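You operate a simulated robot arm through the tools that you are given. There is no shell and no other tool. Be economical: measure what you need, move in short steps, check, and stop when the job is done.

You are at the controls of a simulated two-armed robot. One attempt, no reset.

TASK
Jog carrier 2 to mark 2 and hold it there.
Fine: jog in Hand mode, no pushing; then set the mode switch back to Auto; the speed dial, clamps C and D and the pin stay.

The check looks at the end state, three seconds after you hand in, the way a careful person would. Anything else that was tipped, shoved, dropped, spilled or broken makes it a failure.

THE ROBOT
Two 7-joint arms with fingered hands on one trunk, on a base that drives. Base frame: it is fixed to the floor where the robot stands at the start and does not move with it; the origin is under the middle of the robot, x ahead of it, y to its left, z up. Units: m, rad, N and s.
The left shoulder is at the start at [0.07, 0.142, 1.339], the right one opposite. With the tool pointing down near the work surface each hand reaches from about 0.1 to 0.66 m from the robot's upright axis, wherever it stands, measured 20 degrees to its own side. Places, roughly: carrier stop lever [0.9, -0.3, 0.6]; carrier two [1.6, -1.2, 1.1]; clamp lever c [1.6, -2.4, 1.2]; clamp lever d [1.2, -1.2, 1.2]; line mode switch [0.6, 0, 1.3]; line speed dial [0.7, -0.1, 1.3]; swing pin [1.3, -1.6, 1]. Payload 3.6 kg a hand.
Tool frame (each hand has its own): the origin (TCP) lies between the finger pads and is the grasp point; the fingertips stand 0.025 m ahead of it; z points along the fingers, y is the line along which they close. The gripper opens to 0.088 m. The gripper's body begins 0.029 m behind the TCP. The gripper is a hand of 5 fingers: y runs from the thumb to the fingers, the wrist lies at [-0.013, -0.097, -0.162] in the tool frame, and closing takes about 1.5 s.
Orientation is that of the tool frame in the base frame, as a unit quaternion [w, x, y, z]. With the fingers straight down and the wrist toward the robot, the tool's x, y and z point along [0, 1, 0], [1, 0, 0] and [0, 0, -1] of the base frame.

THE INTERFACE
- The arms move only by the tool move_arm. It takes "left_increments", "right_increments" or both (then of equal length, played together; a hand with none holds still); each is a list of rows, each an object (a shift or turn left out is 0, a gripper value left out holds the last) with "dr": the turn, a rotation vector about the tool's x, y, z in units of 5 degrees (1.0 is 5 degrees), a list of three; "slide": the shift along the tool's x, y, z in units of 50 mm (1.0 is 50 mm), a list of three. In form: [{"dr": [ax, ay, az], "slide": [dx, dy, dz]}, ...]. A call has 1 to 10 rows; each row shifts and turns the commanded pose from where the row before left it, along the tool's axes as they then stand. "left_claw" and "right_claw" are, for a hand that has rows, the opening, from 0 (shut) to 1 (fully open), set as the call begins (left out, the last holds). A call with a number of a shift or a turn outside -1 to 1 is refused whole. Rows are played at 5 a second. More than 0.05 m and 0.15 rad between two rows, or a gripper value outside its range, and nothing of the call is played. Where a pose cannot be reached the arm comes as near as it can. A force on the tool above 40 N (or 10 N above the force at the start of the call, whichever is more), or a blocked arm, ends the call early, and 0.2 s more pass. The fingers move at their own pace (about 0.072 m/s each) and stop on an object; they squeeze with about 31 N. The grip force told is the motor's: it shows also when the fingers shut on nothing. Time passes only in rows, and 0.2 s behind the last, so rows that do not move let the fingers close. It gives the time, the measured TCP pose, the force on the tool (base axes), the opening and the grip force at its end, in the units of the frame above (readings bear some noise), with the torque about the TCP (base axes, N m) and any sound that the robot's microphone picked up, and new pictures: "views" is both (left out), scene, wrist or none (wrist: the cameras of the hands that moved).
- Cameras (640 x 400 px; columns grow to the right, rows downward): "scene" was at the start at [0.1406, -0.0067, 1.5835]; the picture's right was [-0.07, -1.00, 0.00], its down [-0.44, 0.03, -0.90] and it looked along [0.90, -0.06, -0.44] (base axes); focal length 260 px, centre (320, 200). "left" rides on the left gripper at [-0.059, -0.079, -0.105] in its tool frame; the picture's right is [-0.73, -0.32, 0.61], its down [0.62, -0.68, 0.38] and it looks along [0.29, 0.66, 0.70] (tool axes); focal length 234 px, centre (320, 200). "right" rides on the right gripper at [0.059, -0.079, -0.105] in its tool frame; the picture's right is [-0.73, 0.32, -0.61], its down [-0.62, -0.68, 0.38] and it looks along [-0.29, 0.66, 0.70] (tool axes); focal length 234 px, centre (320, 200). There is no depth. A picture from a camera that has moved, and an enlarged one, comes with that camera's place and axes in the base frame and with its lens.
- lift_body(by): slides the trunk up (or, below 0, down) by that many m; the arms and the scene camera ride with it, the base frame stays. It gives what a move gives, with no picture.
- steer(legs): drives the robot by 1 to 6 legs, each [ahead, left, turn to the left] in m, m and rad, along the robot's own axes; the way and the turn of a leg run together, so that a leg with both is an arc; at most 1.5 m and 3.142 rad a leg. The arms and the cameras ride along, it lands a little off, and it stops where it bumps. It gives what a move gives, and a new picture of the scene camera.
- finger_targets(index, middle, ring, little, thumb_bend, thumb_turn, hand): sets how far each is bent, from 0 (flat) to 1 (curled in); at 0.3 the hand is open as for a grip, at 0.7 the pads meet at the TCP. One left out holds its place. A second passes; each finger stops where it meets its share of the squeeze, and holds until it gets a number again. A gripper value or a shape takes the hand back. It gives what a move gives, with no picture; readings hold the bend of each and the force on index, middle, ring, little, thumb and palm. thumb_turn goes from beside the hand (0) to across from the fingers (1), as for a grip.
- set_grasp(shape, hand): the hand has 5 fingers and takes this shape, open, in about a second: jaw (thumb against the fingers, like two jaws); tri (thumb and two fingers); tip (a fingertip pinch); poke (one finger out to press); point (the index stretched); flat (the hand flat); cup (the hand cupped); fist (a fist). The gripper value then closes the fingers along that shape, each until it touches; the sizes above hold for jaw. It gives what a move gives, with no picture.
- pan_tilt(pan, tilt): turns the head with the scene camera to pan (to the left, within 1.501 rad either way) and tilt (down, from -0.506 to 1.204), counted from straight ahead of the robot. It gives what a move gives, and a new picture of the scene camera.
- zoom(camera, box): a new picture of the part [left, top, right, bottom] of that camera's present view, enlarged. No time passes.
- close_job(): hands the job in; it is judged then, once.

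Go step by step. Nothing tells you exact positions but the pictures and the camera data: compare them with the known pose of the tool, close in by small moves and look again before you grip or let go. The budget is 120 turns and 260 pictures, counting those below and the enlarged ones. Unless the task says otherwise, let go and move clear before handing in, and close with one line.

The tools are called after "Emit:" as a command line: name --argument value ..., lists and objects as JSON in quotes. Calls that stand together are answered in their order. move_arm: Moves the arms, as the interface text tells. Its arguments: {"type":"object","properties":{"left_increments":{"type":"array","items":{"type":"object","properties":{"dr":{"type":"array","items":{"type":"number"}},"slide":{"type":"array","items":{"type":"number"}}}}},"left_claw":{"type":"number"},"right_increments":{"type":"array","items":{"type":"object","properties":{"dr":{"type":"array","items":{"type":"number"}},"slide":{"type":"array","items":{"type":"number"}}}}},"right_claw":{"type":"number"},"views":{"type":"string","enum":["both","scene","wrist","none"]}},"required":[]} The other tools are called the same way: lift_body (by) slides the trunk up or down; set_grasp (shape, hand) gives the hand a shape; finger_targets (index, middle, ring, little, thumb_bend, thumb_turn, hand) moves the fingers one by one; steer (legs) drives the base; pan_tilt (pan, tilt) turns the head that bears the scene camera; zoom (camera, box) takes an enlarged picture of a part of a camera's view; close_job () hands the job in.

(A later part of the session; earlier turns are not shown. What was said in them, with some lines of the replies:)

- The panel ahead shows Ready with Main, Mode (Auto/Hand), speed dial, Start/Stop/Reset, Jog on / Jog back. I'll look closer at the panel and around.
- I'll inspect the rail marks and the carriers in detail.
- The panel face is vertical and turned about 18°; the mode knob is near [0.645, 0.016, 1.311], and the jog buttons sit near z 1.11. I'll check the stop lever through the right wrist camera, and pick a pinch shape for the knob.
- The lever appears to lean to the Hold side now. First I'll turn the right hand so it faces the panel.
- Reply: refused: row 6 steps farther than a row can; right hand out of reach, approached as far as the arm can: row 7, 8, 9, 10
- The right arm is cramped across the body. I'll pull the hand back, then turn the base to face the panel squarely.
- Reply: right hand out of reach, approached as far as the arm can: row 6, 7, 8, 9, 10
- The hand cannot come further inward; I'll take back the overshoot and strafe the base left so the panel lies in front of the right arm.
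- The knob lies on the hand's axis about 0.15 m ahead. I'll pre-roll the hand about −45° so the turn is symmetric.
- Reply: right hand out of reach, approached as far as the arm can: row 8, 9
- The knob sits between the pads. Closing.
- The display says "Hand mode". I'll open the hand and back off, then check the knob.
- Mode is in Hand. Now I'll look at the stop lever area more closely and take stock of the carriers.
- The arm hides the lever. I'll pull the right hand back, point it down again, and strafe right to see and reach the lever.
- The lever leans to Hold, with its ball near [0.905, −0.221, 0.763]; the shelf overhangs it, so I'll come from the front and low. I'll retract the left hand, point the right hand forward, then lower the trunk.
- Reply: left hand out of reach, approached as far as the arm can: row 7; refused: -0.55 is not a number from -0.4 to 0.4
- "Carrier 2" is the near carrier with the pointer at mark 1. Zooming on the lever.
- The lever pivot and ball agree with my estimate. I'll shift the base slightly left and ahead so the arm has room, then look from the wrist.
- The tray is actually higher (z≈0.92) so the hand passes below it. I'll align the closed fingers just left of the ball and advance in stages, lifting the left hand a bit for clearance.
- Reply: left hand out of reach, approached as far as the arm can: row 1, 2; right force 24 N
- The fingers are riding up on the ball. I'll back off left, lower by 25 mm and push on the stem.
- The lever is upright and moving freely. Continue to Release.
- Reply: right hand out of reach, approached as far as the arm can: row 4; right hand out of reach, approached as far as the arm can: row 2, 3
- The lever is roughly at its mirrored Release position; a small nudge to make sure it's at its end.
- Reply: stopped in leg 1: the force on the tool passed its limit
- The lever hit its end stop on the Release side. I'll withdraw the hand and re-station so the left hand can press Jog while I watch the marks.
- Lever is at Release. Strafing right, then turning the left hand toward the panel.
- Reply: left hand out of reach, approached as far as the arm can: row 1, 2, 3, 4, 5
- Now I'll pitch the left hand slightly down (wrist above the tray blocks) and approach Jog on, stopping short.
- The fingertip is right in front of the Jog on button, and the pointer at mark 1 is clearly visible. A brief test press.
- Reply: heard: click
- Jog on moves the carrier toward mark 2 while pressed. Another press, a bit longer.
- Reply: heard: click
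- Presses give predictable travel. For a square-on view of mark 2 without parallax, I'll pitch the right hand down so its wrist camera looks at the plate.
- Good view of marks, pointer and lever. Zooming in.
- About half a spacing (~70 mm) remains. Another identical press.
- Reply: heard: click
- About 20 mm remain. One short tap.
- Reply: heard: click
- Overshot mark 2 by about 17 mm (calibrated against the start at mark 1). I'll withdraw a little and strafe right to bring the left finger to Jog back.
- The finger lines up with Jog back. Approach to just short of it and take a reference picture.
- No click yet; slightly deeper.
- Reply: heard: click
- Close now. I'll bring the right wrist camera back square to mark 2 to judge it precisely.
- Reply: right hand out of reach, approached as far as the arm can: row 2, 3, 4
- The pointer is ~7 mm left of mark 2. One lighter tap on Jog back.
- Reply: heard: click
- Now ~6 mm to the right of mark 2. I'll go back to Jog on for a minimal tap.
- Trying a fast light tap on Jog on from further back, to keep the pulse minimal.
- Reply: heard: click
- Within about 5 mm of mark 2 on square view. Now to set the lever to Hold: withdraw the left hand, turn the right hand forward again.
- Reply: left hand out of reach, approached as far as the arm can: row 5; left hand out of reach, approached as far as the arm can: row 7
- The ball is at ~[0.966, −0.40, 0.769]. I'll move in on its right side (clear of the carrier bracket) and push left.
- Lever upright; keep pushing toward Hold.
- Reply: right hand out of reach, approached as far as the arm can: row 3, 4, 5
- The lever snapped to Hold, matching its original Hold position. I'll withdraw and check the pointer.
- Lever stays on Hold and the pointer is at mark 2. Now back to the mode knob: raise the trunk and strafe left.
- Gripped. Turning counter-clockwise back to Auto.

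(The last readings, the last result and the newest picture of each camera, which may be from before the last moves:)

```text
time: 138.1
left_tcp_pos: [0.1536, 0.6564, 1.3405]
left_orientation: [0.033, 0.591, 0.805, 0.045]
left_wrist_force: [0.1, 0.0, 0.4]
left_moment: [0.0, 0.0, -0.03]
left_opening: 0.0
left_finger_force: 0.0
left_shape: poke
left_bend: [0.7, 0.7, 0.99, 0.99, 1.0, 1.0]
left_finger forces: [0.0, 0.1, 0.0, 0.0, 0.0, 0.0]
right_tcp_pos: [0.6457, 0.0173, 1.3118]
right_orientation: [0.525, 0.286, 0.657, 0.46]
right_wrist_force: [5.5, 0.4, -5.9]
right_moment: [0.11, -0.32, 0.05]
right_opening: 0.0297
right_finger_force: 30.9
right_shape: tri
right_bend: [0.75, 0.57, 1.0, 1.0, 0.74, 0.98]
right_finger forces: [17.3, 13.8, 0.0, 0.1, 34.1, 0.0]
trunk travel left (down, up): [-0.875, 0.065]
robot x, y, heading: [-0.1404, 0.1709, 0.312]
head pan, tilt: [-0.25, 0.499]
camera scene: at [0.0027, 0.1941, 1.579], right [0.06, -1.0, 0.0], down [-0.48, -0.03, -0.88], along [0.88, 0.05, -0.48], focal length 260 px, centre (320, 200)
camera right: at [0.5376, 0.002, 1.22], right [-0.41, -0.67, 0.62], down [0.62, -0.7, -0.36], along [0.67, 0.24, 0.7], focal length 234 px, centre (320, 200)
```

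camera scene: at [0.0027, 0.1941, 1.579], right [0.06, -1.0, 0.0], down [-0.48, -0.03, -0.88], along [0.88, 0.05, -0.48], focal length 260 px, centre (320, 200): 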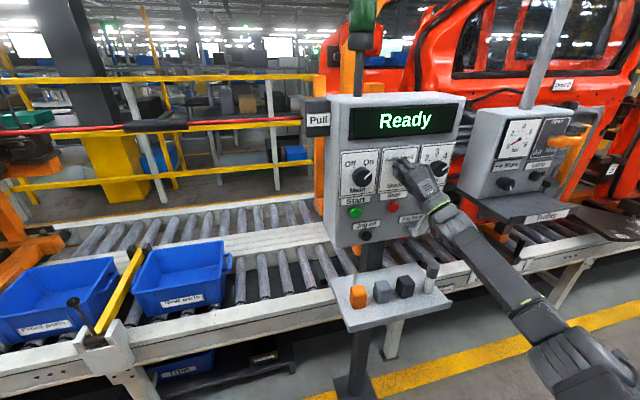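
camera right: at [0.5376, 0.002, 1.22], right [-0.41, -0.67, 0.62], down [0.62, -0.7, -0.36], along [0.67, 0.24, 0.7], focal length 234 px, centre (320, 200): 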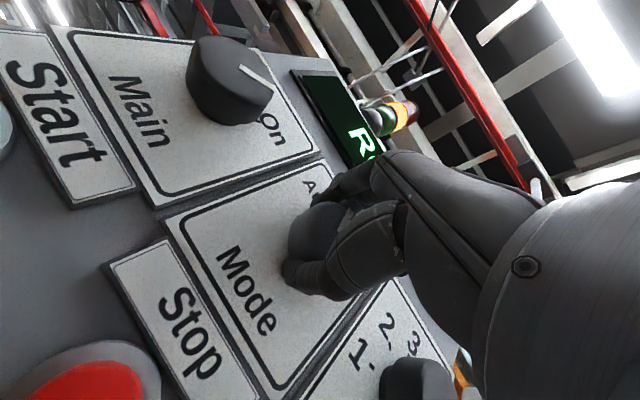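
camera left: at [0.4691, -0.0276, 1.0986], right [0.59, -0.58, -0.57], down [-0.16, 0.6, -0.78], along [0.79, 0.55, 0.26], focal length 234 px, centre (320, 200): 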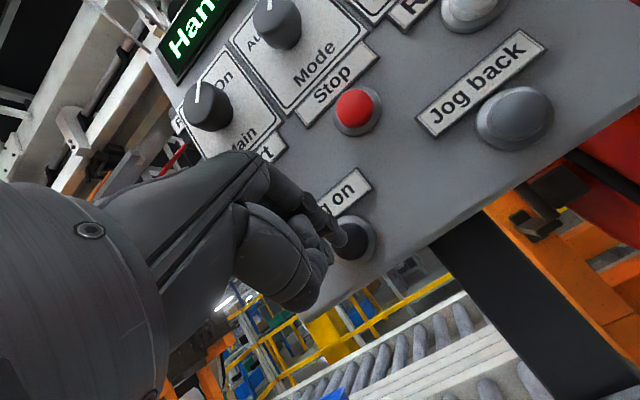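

The display reads "Ready" – Auto is set. A touch more turn, then open and back off.

Emit:
move_arm --right_increments '[{"dr": [0, 0, -0.7]}]' --views "none"

Emit:
move_arm --right_increments '[{}, {}, {}, {}, {}, {}, {"slide": [0, 0, -0.6]}, {"slide": [0, 0, -0.9]}, {"slide": [0, 0, -0.9]}, {"slide": [0, 0, -0.9]}]' --right_claw 1 --views "scene"

Emit:
zoom --camera "scene" --box '[310, 80, 490, 250]'

```text
time: 138.5
left_tcp_pos: [0.1547, 0.658, 1.3392]
left_orientation: [0.034, 0.591, 0.805, 0.046]
left_wrist_force: [0.4, 0.4, -1.0]
left_moment: [-0.02, 0.0, -0.01]
left_opening: 0.0
left_finger_force: 0.1
left_shape: poke
left_bend: [0.7, 0.7, 0.99, 0.99, 1.0, 1.0]
left_finger forces: [0.0, 0.0, 0.0, 0.1, 0.1, 0.1]
right_tcp_pos: [0.6454, 0.0163, 1.3124]
right_orientation: [0.538, 0.264, 0.666, 0.444]
right_wrist_force: [6.4, 1.1, -6.3]
right_moment: [0.11, -0.33, 0.08]
right_opening: 0.0296
right_finger_force: 30.3
right_shape: tri
right_bend: [0.75, 0.57, 1.0, 1.0, 0.74, 0.98]
right_finger forces: [17.4, 13.8, 0.0, 0.0, 33.8, 0.0]
trunk travel left (down, up): [-0.875, 0.065]
robot x, y, heading: [-0.1374, 0.1757, 0.306]
head pan, tilt: [-0.25, 0.499]
```

```text
time: 140.7
left_tcp_pos: [0.1478, 0.6565, 1.3405]
left_orientation: [0.035, 0.59, 0.805, 0.047]
left_wrist_force: [-0.1, 0.1, -0.4]
left_moment: [-0.03, -0.03, -0.02]
left_opening: 0.0
left_finger_force: 0.1
left_shape: poke
left_bend: [0.7, 0.7, 0.99, 0.99, 1.0, 1.0]
left_finger forces: [0.0, 0.0, 0.1, 0.0, 0.0, 0.1]
right_tcp_pos: [0.481, -0.0319, 1.3213]
right_orientation: [0.54, 0.263, 0.664, 0.445]
right_wrist_force: [0.4, 0.5, 0.7]
right_moment: [-0.02, 0.02, 0.01]
right_opening: 0.0874
right_finger_force: 0.0
right_shape: tri
right_bend: [0.3, 0.3, 0.99, 0.99, 0.3, 0.98]
right_finger forces: [0.0, 0.0, 0.1, 0.0, 0.1, 0.0]
trunk travel left (down, up): [-0.875, 0.065]
robot x, y, heading: [-0.1389, 0.1783, 0.309]
head pan, tilt: [-0.25, 0.499]
camera scene: at [-0.004, 0.1933, 1.5797], right [0.06, -1.0, 0.0], down [-0.48, -0.03, -0.88], along [0.88, 0.05, -0.48], focal length 260 px, centre (320, 200)
```

scene: 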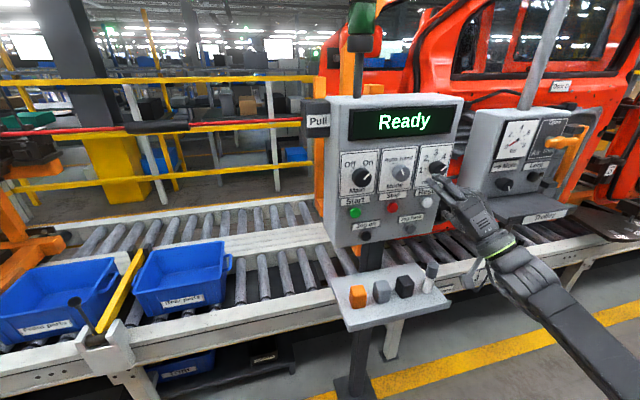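

```text
2.35 times, centred on (400, 165) of scene
camera zoom: at [-0.004, 0.1933, 1.5797], right [0.06, -1.0, 0.0], down [-0.48, -0.03, -0.88], along [0.88, 0.05, -0.48], focal length 612 px, centre (132, 282)
```

zoom: 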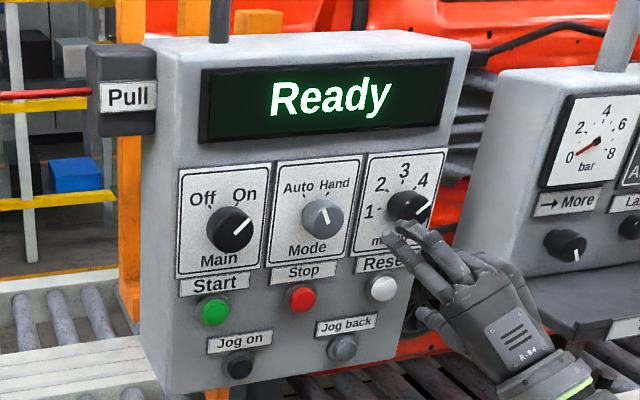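

The knob stops short of the Auto tick. I'll check closely, then re-grip and finish the turn.

Emit:
zoom --camera "scene" --box '[375, 145, 465, 200]'

Emit:
move_arm --right_increments '[{"dr": [0, 0, 1]}, {"dr": [0, 0, 1]}, {"dr": [0, 0, 1]}, {"dr": [0, 0, 1]}, {"dr": [0, 0, 1]}, {"dr": [0, 0, 1]}, {"dr": [0, 0, 1]}, {"dr": [0, 0, 1]}]' --views "wrist"

```text
7.11 times, centred on (420, 172) of scene
camera zoom: at [-0.004, 0.1933, 1.5797], right [0.06, -1.0, 0.0], down [-0.48, -0.03, -0.88], along [0.88, 0.05, -0.48], focal length 1851 px, centre (-391, 396)
```

zoom: 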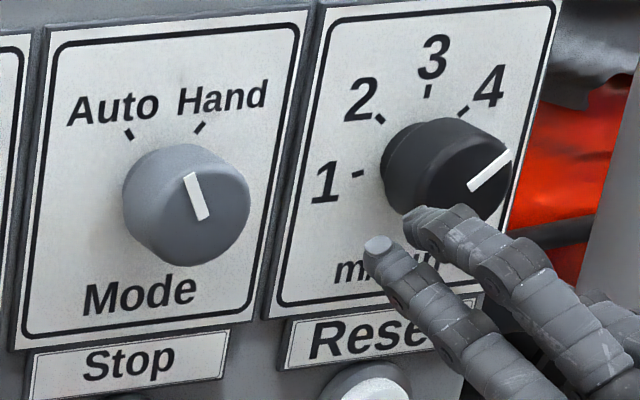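

```text
time: 142.5
left_tcp_pos: [0.1514, 0.6587, 1.3397]
left_orientation: [0.035, 0.59, 0.805, 0.046]
left_wrist_force: [0.3, -0.9, 0.6]
left_moment: [-0.02, 0.0, 0.0]
left_opening: 0.0
left_finger_force: 0.1
left_shape: poke
left_bend: [0.7, 0.7, 0.99, 0.99, 1.0, 1.0]
left_finger forces: [0.0, 0.1, 0.0, 0.1, 0.0, 0.0]
right_tcp_pos: [0.4857, -0.0331, 1.3181]
right_orientation: [0.355, 0.477, 0.533, 0.602]
right_wrist_force: [0.6, 0.2, -0.5]
right_moment: [0.0, -0.01, 0.03]
right_opening: 0.0877
right_finger_force: 0.1
right_shape: tri
right_bend: [0.3, 0.3, 0.99, 0.99, 0.3, 0.98]
right_finger forces: [0.1, 0.0, 0.0, 0.0, 0.0, 0.0]
trunk travel left (down, up): [-0.875, 0.065]
robot x, y, heading: [-0.1402, 0.1704, 0.307]
head pan, tilt: [-0.25, 0.499]
camera right: at [0.3617, 0.0034, 1.2561], right [-0.34, -0.92, 0.19], down [0.49, -0.34, -0.8], along [0.8, -0.18, 0.57], focal length 234 px, centre (320, 200)
```

right: 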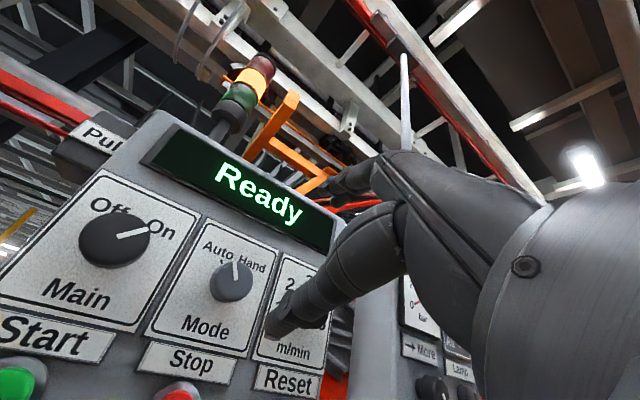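

Emit:
move_arm --right_increments '[{"slide": [-0.02, -0.03, 0.8]}, {"slide": [0, 0, 0.8]}, {"slide": [0, 0, 0.8]}, {"slide": [0, 0, 0.5]}, {"slide": [0, 0, 0.42]}]' --views "wrist"

```text
time: 143.7
left_tcp_pos: [0.1512, 0.659, 1.3395]
left_orientation: [0.035, 0.591, 0.805, 0.046]
left_wrist_force: [0.2, 0.1, 0.0]
left_moment: [0.0, 0.02, -0.01]
left_opening: 0.0001
left_finger_force: 0.0
left_shape: poke
left_bend: [0.7, 0.7, 0.99, 0.99, 1.0, 1.0]
left_finger forces: [0.1, 0.1, 0.0, 0.0, 0.1, 0.0]
right_tcp_pos: [0.6444, 0.0166, 1.3141]
right_orientation: [0.356, 0.476, 0.534, 0.602]
right_wrist_force: [-0.3, -0.7, -0.3]
right_moment: [0.01, -0.03, 0.0]
right_opening: 0.0876
right_finger_force: 0.1
right_shape: tri
right_bend: [0.3, 0.3, 0.99, 0.99, 0.3, 0.98]
right_finger forces: [0.0, 0.1, 0.1, 0.0, 0.0, 0.0]
trunk travel left (down, up): [-0.875, 0.065]
robot x, y, heading: [-0.1383, 0.1713, 0.309]
head pan, tilt: [-0.25, 0.499]
camera right: at [0.5207, 0.0537, 1.2512], right [-0.34, -0.92, 0.19], down [0.49, -0.35, -0.8], along [0.8, -0.18, 0.57], focal length 234 px, centre (320, 200)
```

right: 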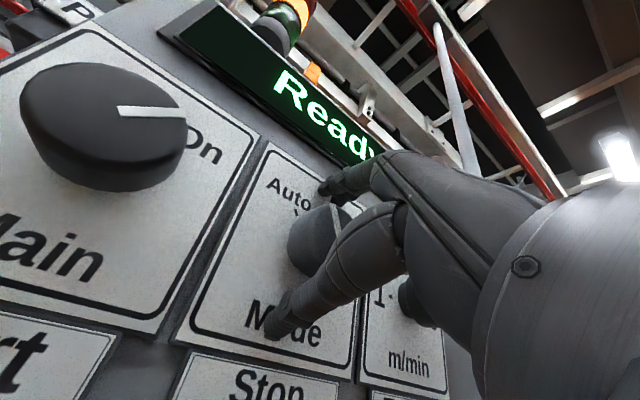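

Emit:
move_arm --right_increments '[{}, {}, {}, {}, {}, {}, {}, {}]' --right_claw 0 --views "none"

Emit:
move_arm --right_increments '[{"dr": [0, 0, -1]}, {"dr": [0, 0, -1]}, {"dr": [0, 0, -1]}, {"dr": [0, 0, -1]}, {"dr": [0, 0, -1]}, {"dr": [0, 0, -1]}]' --views "none"

Emit:
move_arm --right_increments '[{}, {}, {}, {}, {}, {}, {"slide": [0, 0, -0.6]}, {"slide": [0, 0, -0.9]}, {"slide": [0, 0, -0.9]}, {"slide": [0, 0, -0.9]}]' --right_claw 1 --views "none"

Emit:
zoom --camera "scene" --box '[345, 120, 475, 220]'

```text
time: 145.5
left_tcp_pos: [0.1524, 0.66, 1.3402]
left_orientation: [0.035, 0.591, 0.805, 0.046]
left_wrist_force: [0.5, 0.1, 0.9]
left_moment: [-0.03, 0.02, -0.04]
left_opening: 0.0
left_finger_force: 0.0
left_shape: poke
left_bend: [0.7, 0.7, 0.99, 0.99, 1.0, 1.0]
left_finger forces: [0.0, 0.1, 0.0, 0.0, 0.0, 0.0]
right_tcp_pos: [0.6448, 0.0168, 1.3133]
right_orientation: [0.355, 0.476, 0.534, 0.601]
right_wrist_force: [5.3, 1.5, 1.1]
right_moment: [0.12, -0.33, -0.09]
right_opening: 0.0288
right_finger_force: 30.8
right_shape: tri
right_bend: [0.74, 0.57, 1.0, 1.0, 0.74, 1.0]
right_finger forces: [14.1, 15.3, 0.0, 0.0, 29.2, 0.0]
trunk travel left (down, up): [-0.875, 0.065]
robot x, y, heading: [-0.1398, 0.176, 0.309]
head pan, tilt: [-0.25, 0.499]
```

```text
time: 146.9
left_tcp_pos: [0.1539, 0.6577, 1.3401]
left_orientation: [0.033, 0.59, 0.806, 0.046]
left_wrist_force: [0.1, 0.6, 0.7]
left_moment: [-0.01, -0.01, 0.02]
left_opening: 0.0004
left_finger_force: 0.0
left_shape: poke
left_bend: [0.7, 0.7, 0.99, 0.99, 1.0, 1.0]
left_finger forces: [0.0, 0.0, 0.0, 0.1, 0.0, 0.1]
right_tcp_pos: [0.645, 0.0149, 1.3126]
right_orientation: [0.499, 0.322, 0.639, 0.489]
right_wrist_force: [13.3, -1.6, 8.8]
right_moment: [0.5, -0.35, -0.16]
right_opening: 0.0285
right_finger_force: 31.2
right_shape: tri
right_bend: [0.74, 0.58, 1.0, 1.0, 0.75, 0.95]
right_finger forces: [19.6, 19.2, 0.0, 0.0, 30.6, 0.0]
trunk travel left (down, up): [-0.875, 0.065]
robot x, y, heading: [-0.1338, 0.1733, 0.301]
head pan, tilt: [-0.25, 0.499]
```

```text
time: 149.1
left_tcp_pos: [0.1475, 0.6578, 1.3424]
left_orientation: [0.035, 0.59, 0.805, 0.046]
left_wrist_force: [-0.4, -0.3, -0.6]
left_moment: [-0.01, 0.02, -0.01]
left_opening: 0.0
left_finger_force: 0.1
left_shape: poke
left_bend: [0.7, 0.7, 0.99, 0.99, 1.0, 1.0]
left_finger forces: [0.0, 0.0, 0.0, 0.0, 0.0, 0.0]
right_tcp_pos: [0.4811, -0.0338, 1.3205]
right_orientation: [0.499, 0.321, 0.639, 0.49]
right_wrist_force: [0.4, 0.3, 0.2]
right_moment: [0.03, -0.01, -0.01]
right_opening: 0.0876
right_finger_force: 0.1
right_shape: tri
right_bend: [0.3, 0.3, 0.99, 0.99, 0.3, 0.98]
right_finger forces: [0.0, 0.1, 0.0, 0.0, 0.0, 0.1]
trunk travel left (down, up): [-0.875, 0.065]
robot x, y, heading: [-0.1388, 0.1735, 0.309]
head pan, tilt: [-0.25, 0.499]
```

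```text
4.00 times, centred on (410, 170) of scene
camera zoom: at [-0.004, 0.1933, 1.5797], right [0.06, -1.0, 0.0], down [-0.48, -0.03, -0.88], along [0.88, 0.05, -0.48], focal length 1041 px, centre (-40, 320)
```

zoom: 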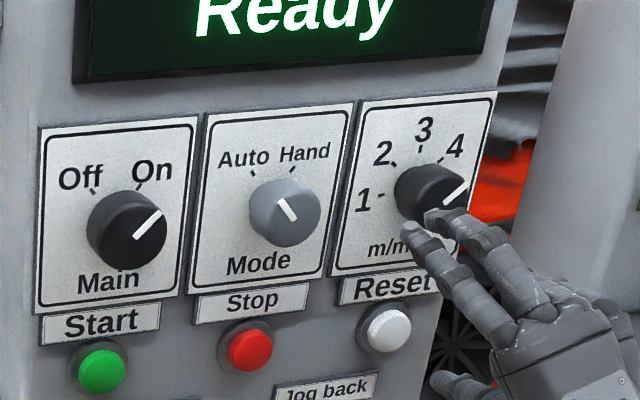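

The mode knob now points at the Auto tick. I'll back the robot off and check the lever, pointer and dial a last time.

Emit:
steer --legs '[[-0.3, 0, 0], [0, -0.5, 0]]'

Emit:
zoom --camera "scene" --box '[240, 80, 440, 300]'

Emit:
zoom --camera "scene" --box '[400, 200, 560, 300]'

```text
time: 153.7
left_tcp_pos: [0.0167, 0.095, 1.3392]
left_orientation: [0.034, 0.588, 0.807, 0.045]
left_wrist_force: [-0.4, 0.2, 0.1]
left_moment: [-0.02, 0.01, -0.03]
left_opening: 0.0002
left_finger_force: 0.0
left_shape: poke
left_bend: [0.7, 0.7, 0.99, 0.99, 1.0, 1.0]
left_finger forces: [0.0, 0.0, 0.0, 0.0, 0.1, 0.1]
right_tcp_pos: [0.3537, -0.5947, 1.3215]
right_orientation: [0.498, 0.32, 0.64, 0.491]
right_wrist_force: [0.0, 0.0, -0.3]
right_moment: [-0.01, -0.02, 0.0]
right_opening: 0.0876
right_finger_force: 0.1
right_shape: tri
right_bend: [0.3, 0.3, 0.99, 0.99, 0.3, 0.98]
right_finger forces: [0.0, 0.1, 0.0, 0.0, 0.0, 0.0]
trunk travel left (down, up): [-0.875, 0.065]
robot x, y, heading: [-0.27, -0.3928, 0.313]
head pan, tilt: [-0.25, 0.499]
camera scene: at [-0.133, -0.3698, 1.5794], right [0.06, -1.0, 0.0], down [-0.48, -0.03, -0.88], along [0.88, 0.05, -0.48], focal length 260 px, centre (320, 200)
```

scene: 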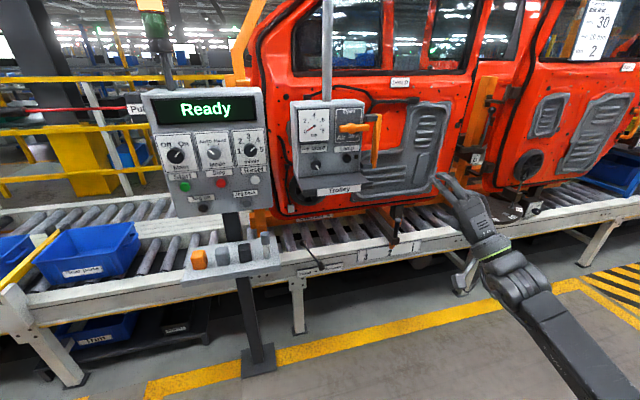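

```text
1.82 times, centred on (340, 190) of scene
camera zoom: at [-0.133, -0.3698, 1.5794], right [0.06, -1.0, 0.0], down [-0.48, -0.03, -0.88], along [0.88, 0.05, -0.48], focal length 473 px, centre (284, 218)
```

zoom: 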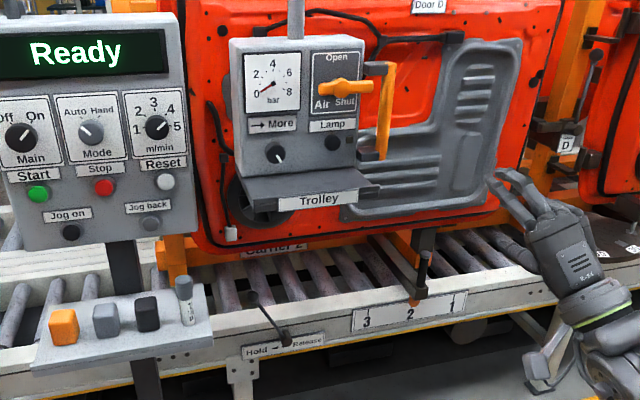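

```text
4.00 times, centred on (480, 250) of scene
camera zoom: at [-0.133, -0.3698, 1.5794], right [0.06, -1.0, 0.0], down [-0.48, -0.03, -0.88], along [0.88, 0.05, -0.48], focal length 1041 px, centre (-320, 0)
```

zoom: 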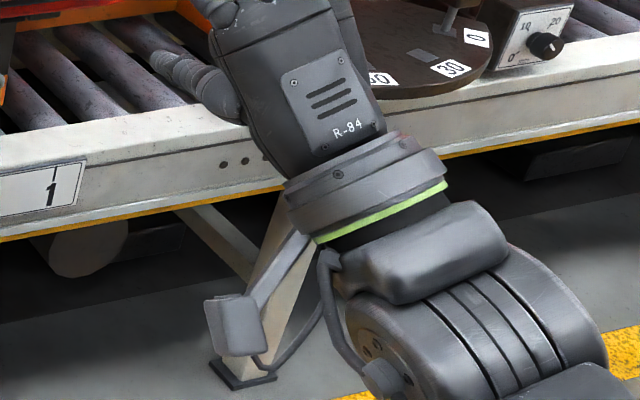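

Emit:
zoom --camera "scene" --box '[350, 220, 430, 270]'

```text
8.00 times, centred on (390, 245) of scene
camera zoom: at [-0.133, -0.3698, 1.5794], right [0.06, -1.0, 0.0], down [-0.48, -0.03, -0.88], along [0.88, 0.05, -0.48], focal length 2082 px, centre (-240, -160)
```

zoom: 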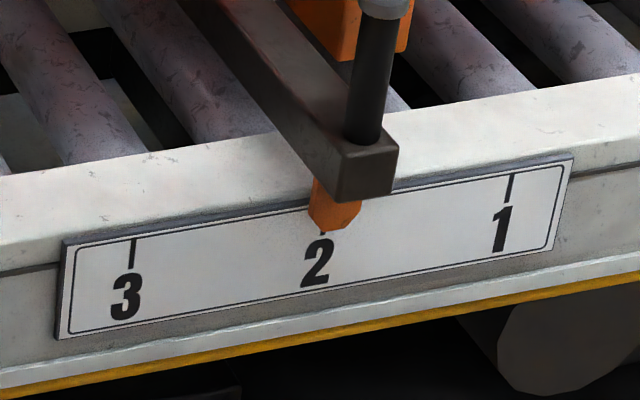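

Carrier 2's pointer is at mark 2, the stop lever is on Hold, the mode switch is on Auto and the display reads Ready. The dial, clamps and pin are untouched and both hands are clear, so I'm handing in.

Emit:
close_job

```text
The job is handed in.
```

Carrier 2 was jogged in Hand mode to mark 2, with the pointer about 2–5 mm left of the mark by the pictures. The stop lever is back on Hold and the mode switch is back on Auto, with the display reading Ready. To move the carrier I first swung the lever to Release, and one jog overshot by roughly 17 mm before I brought it back.
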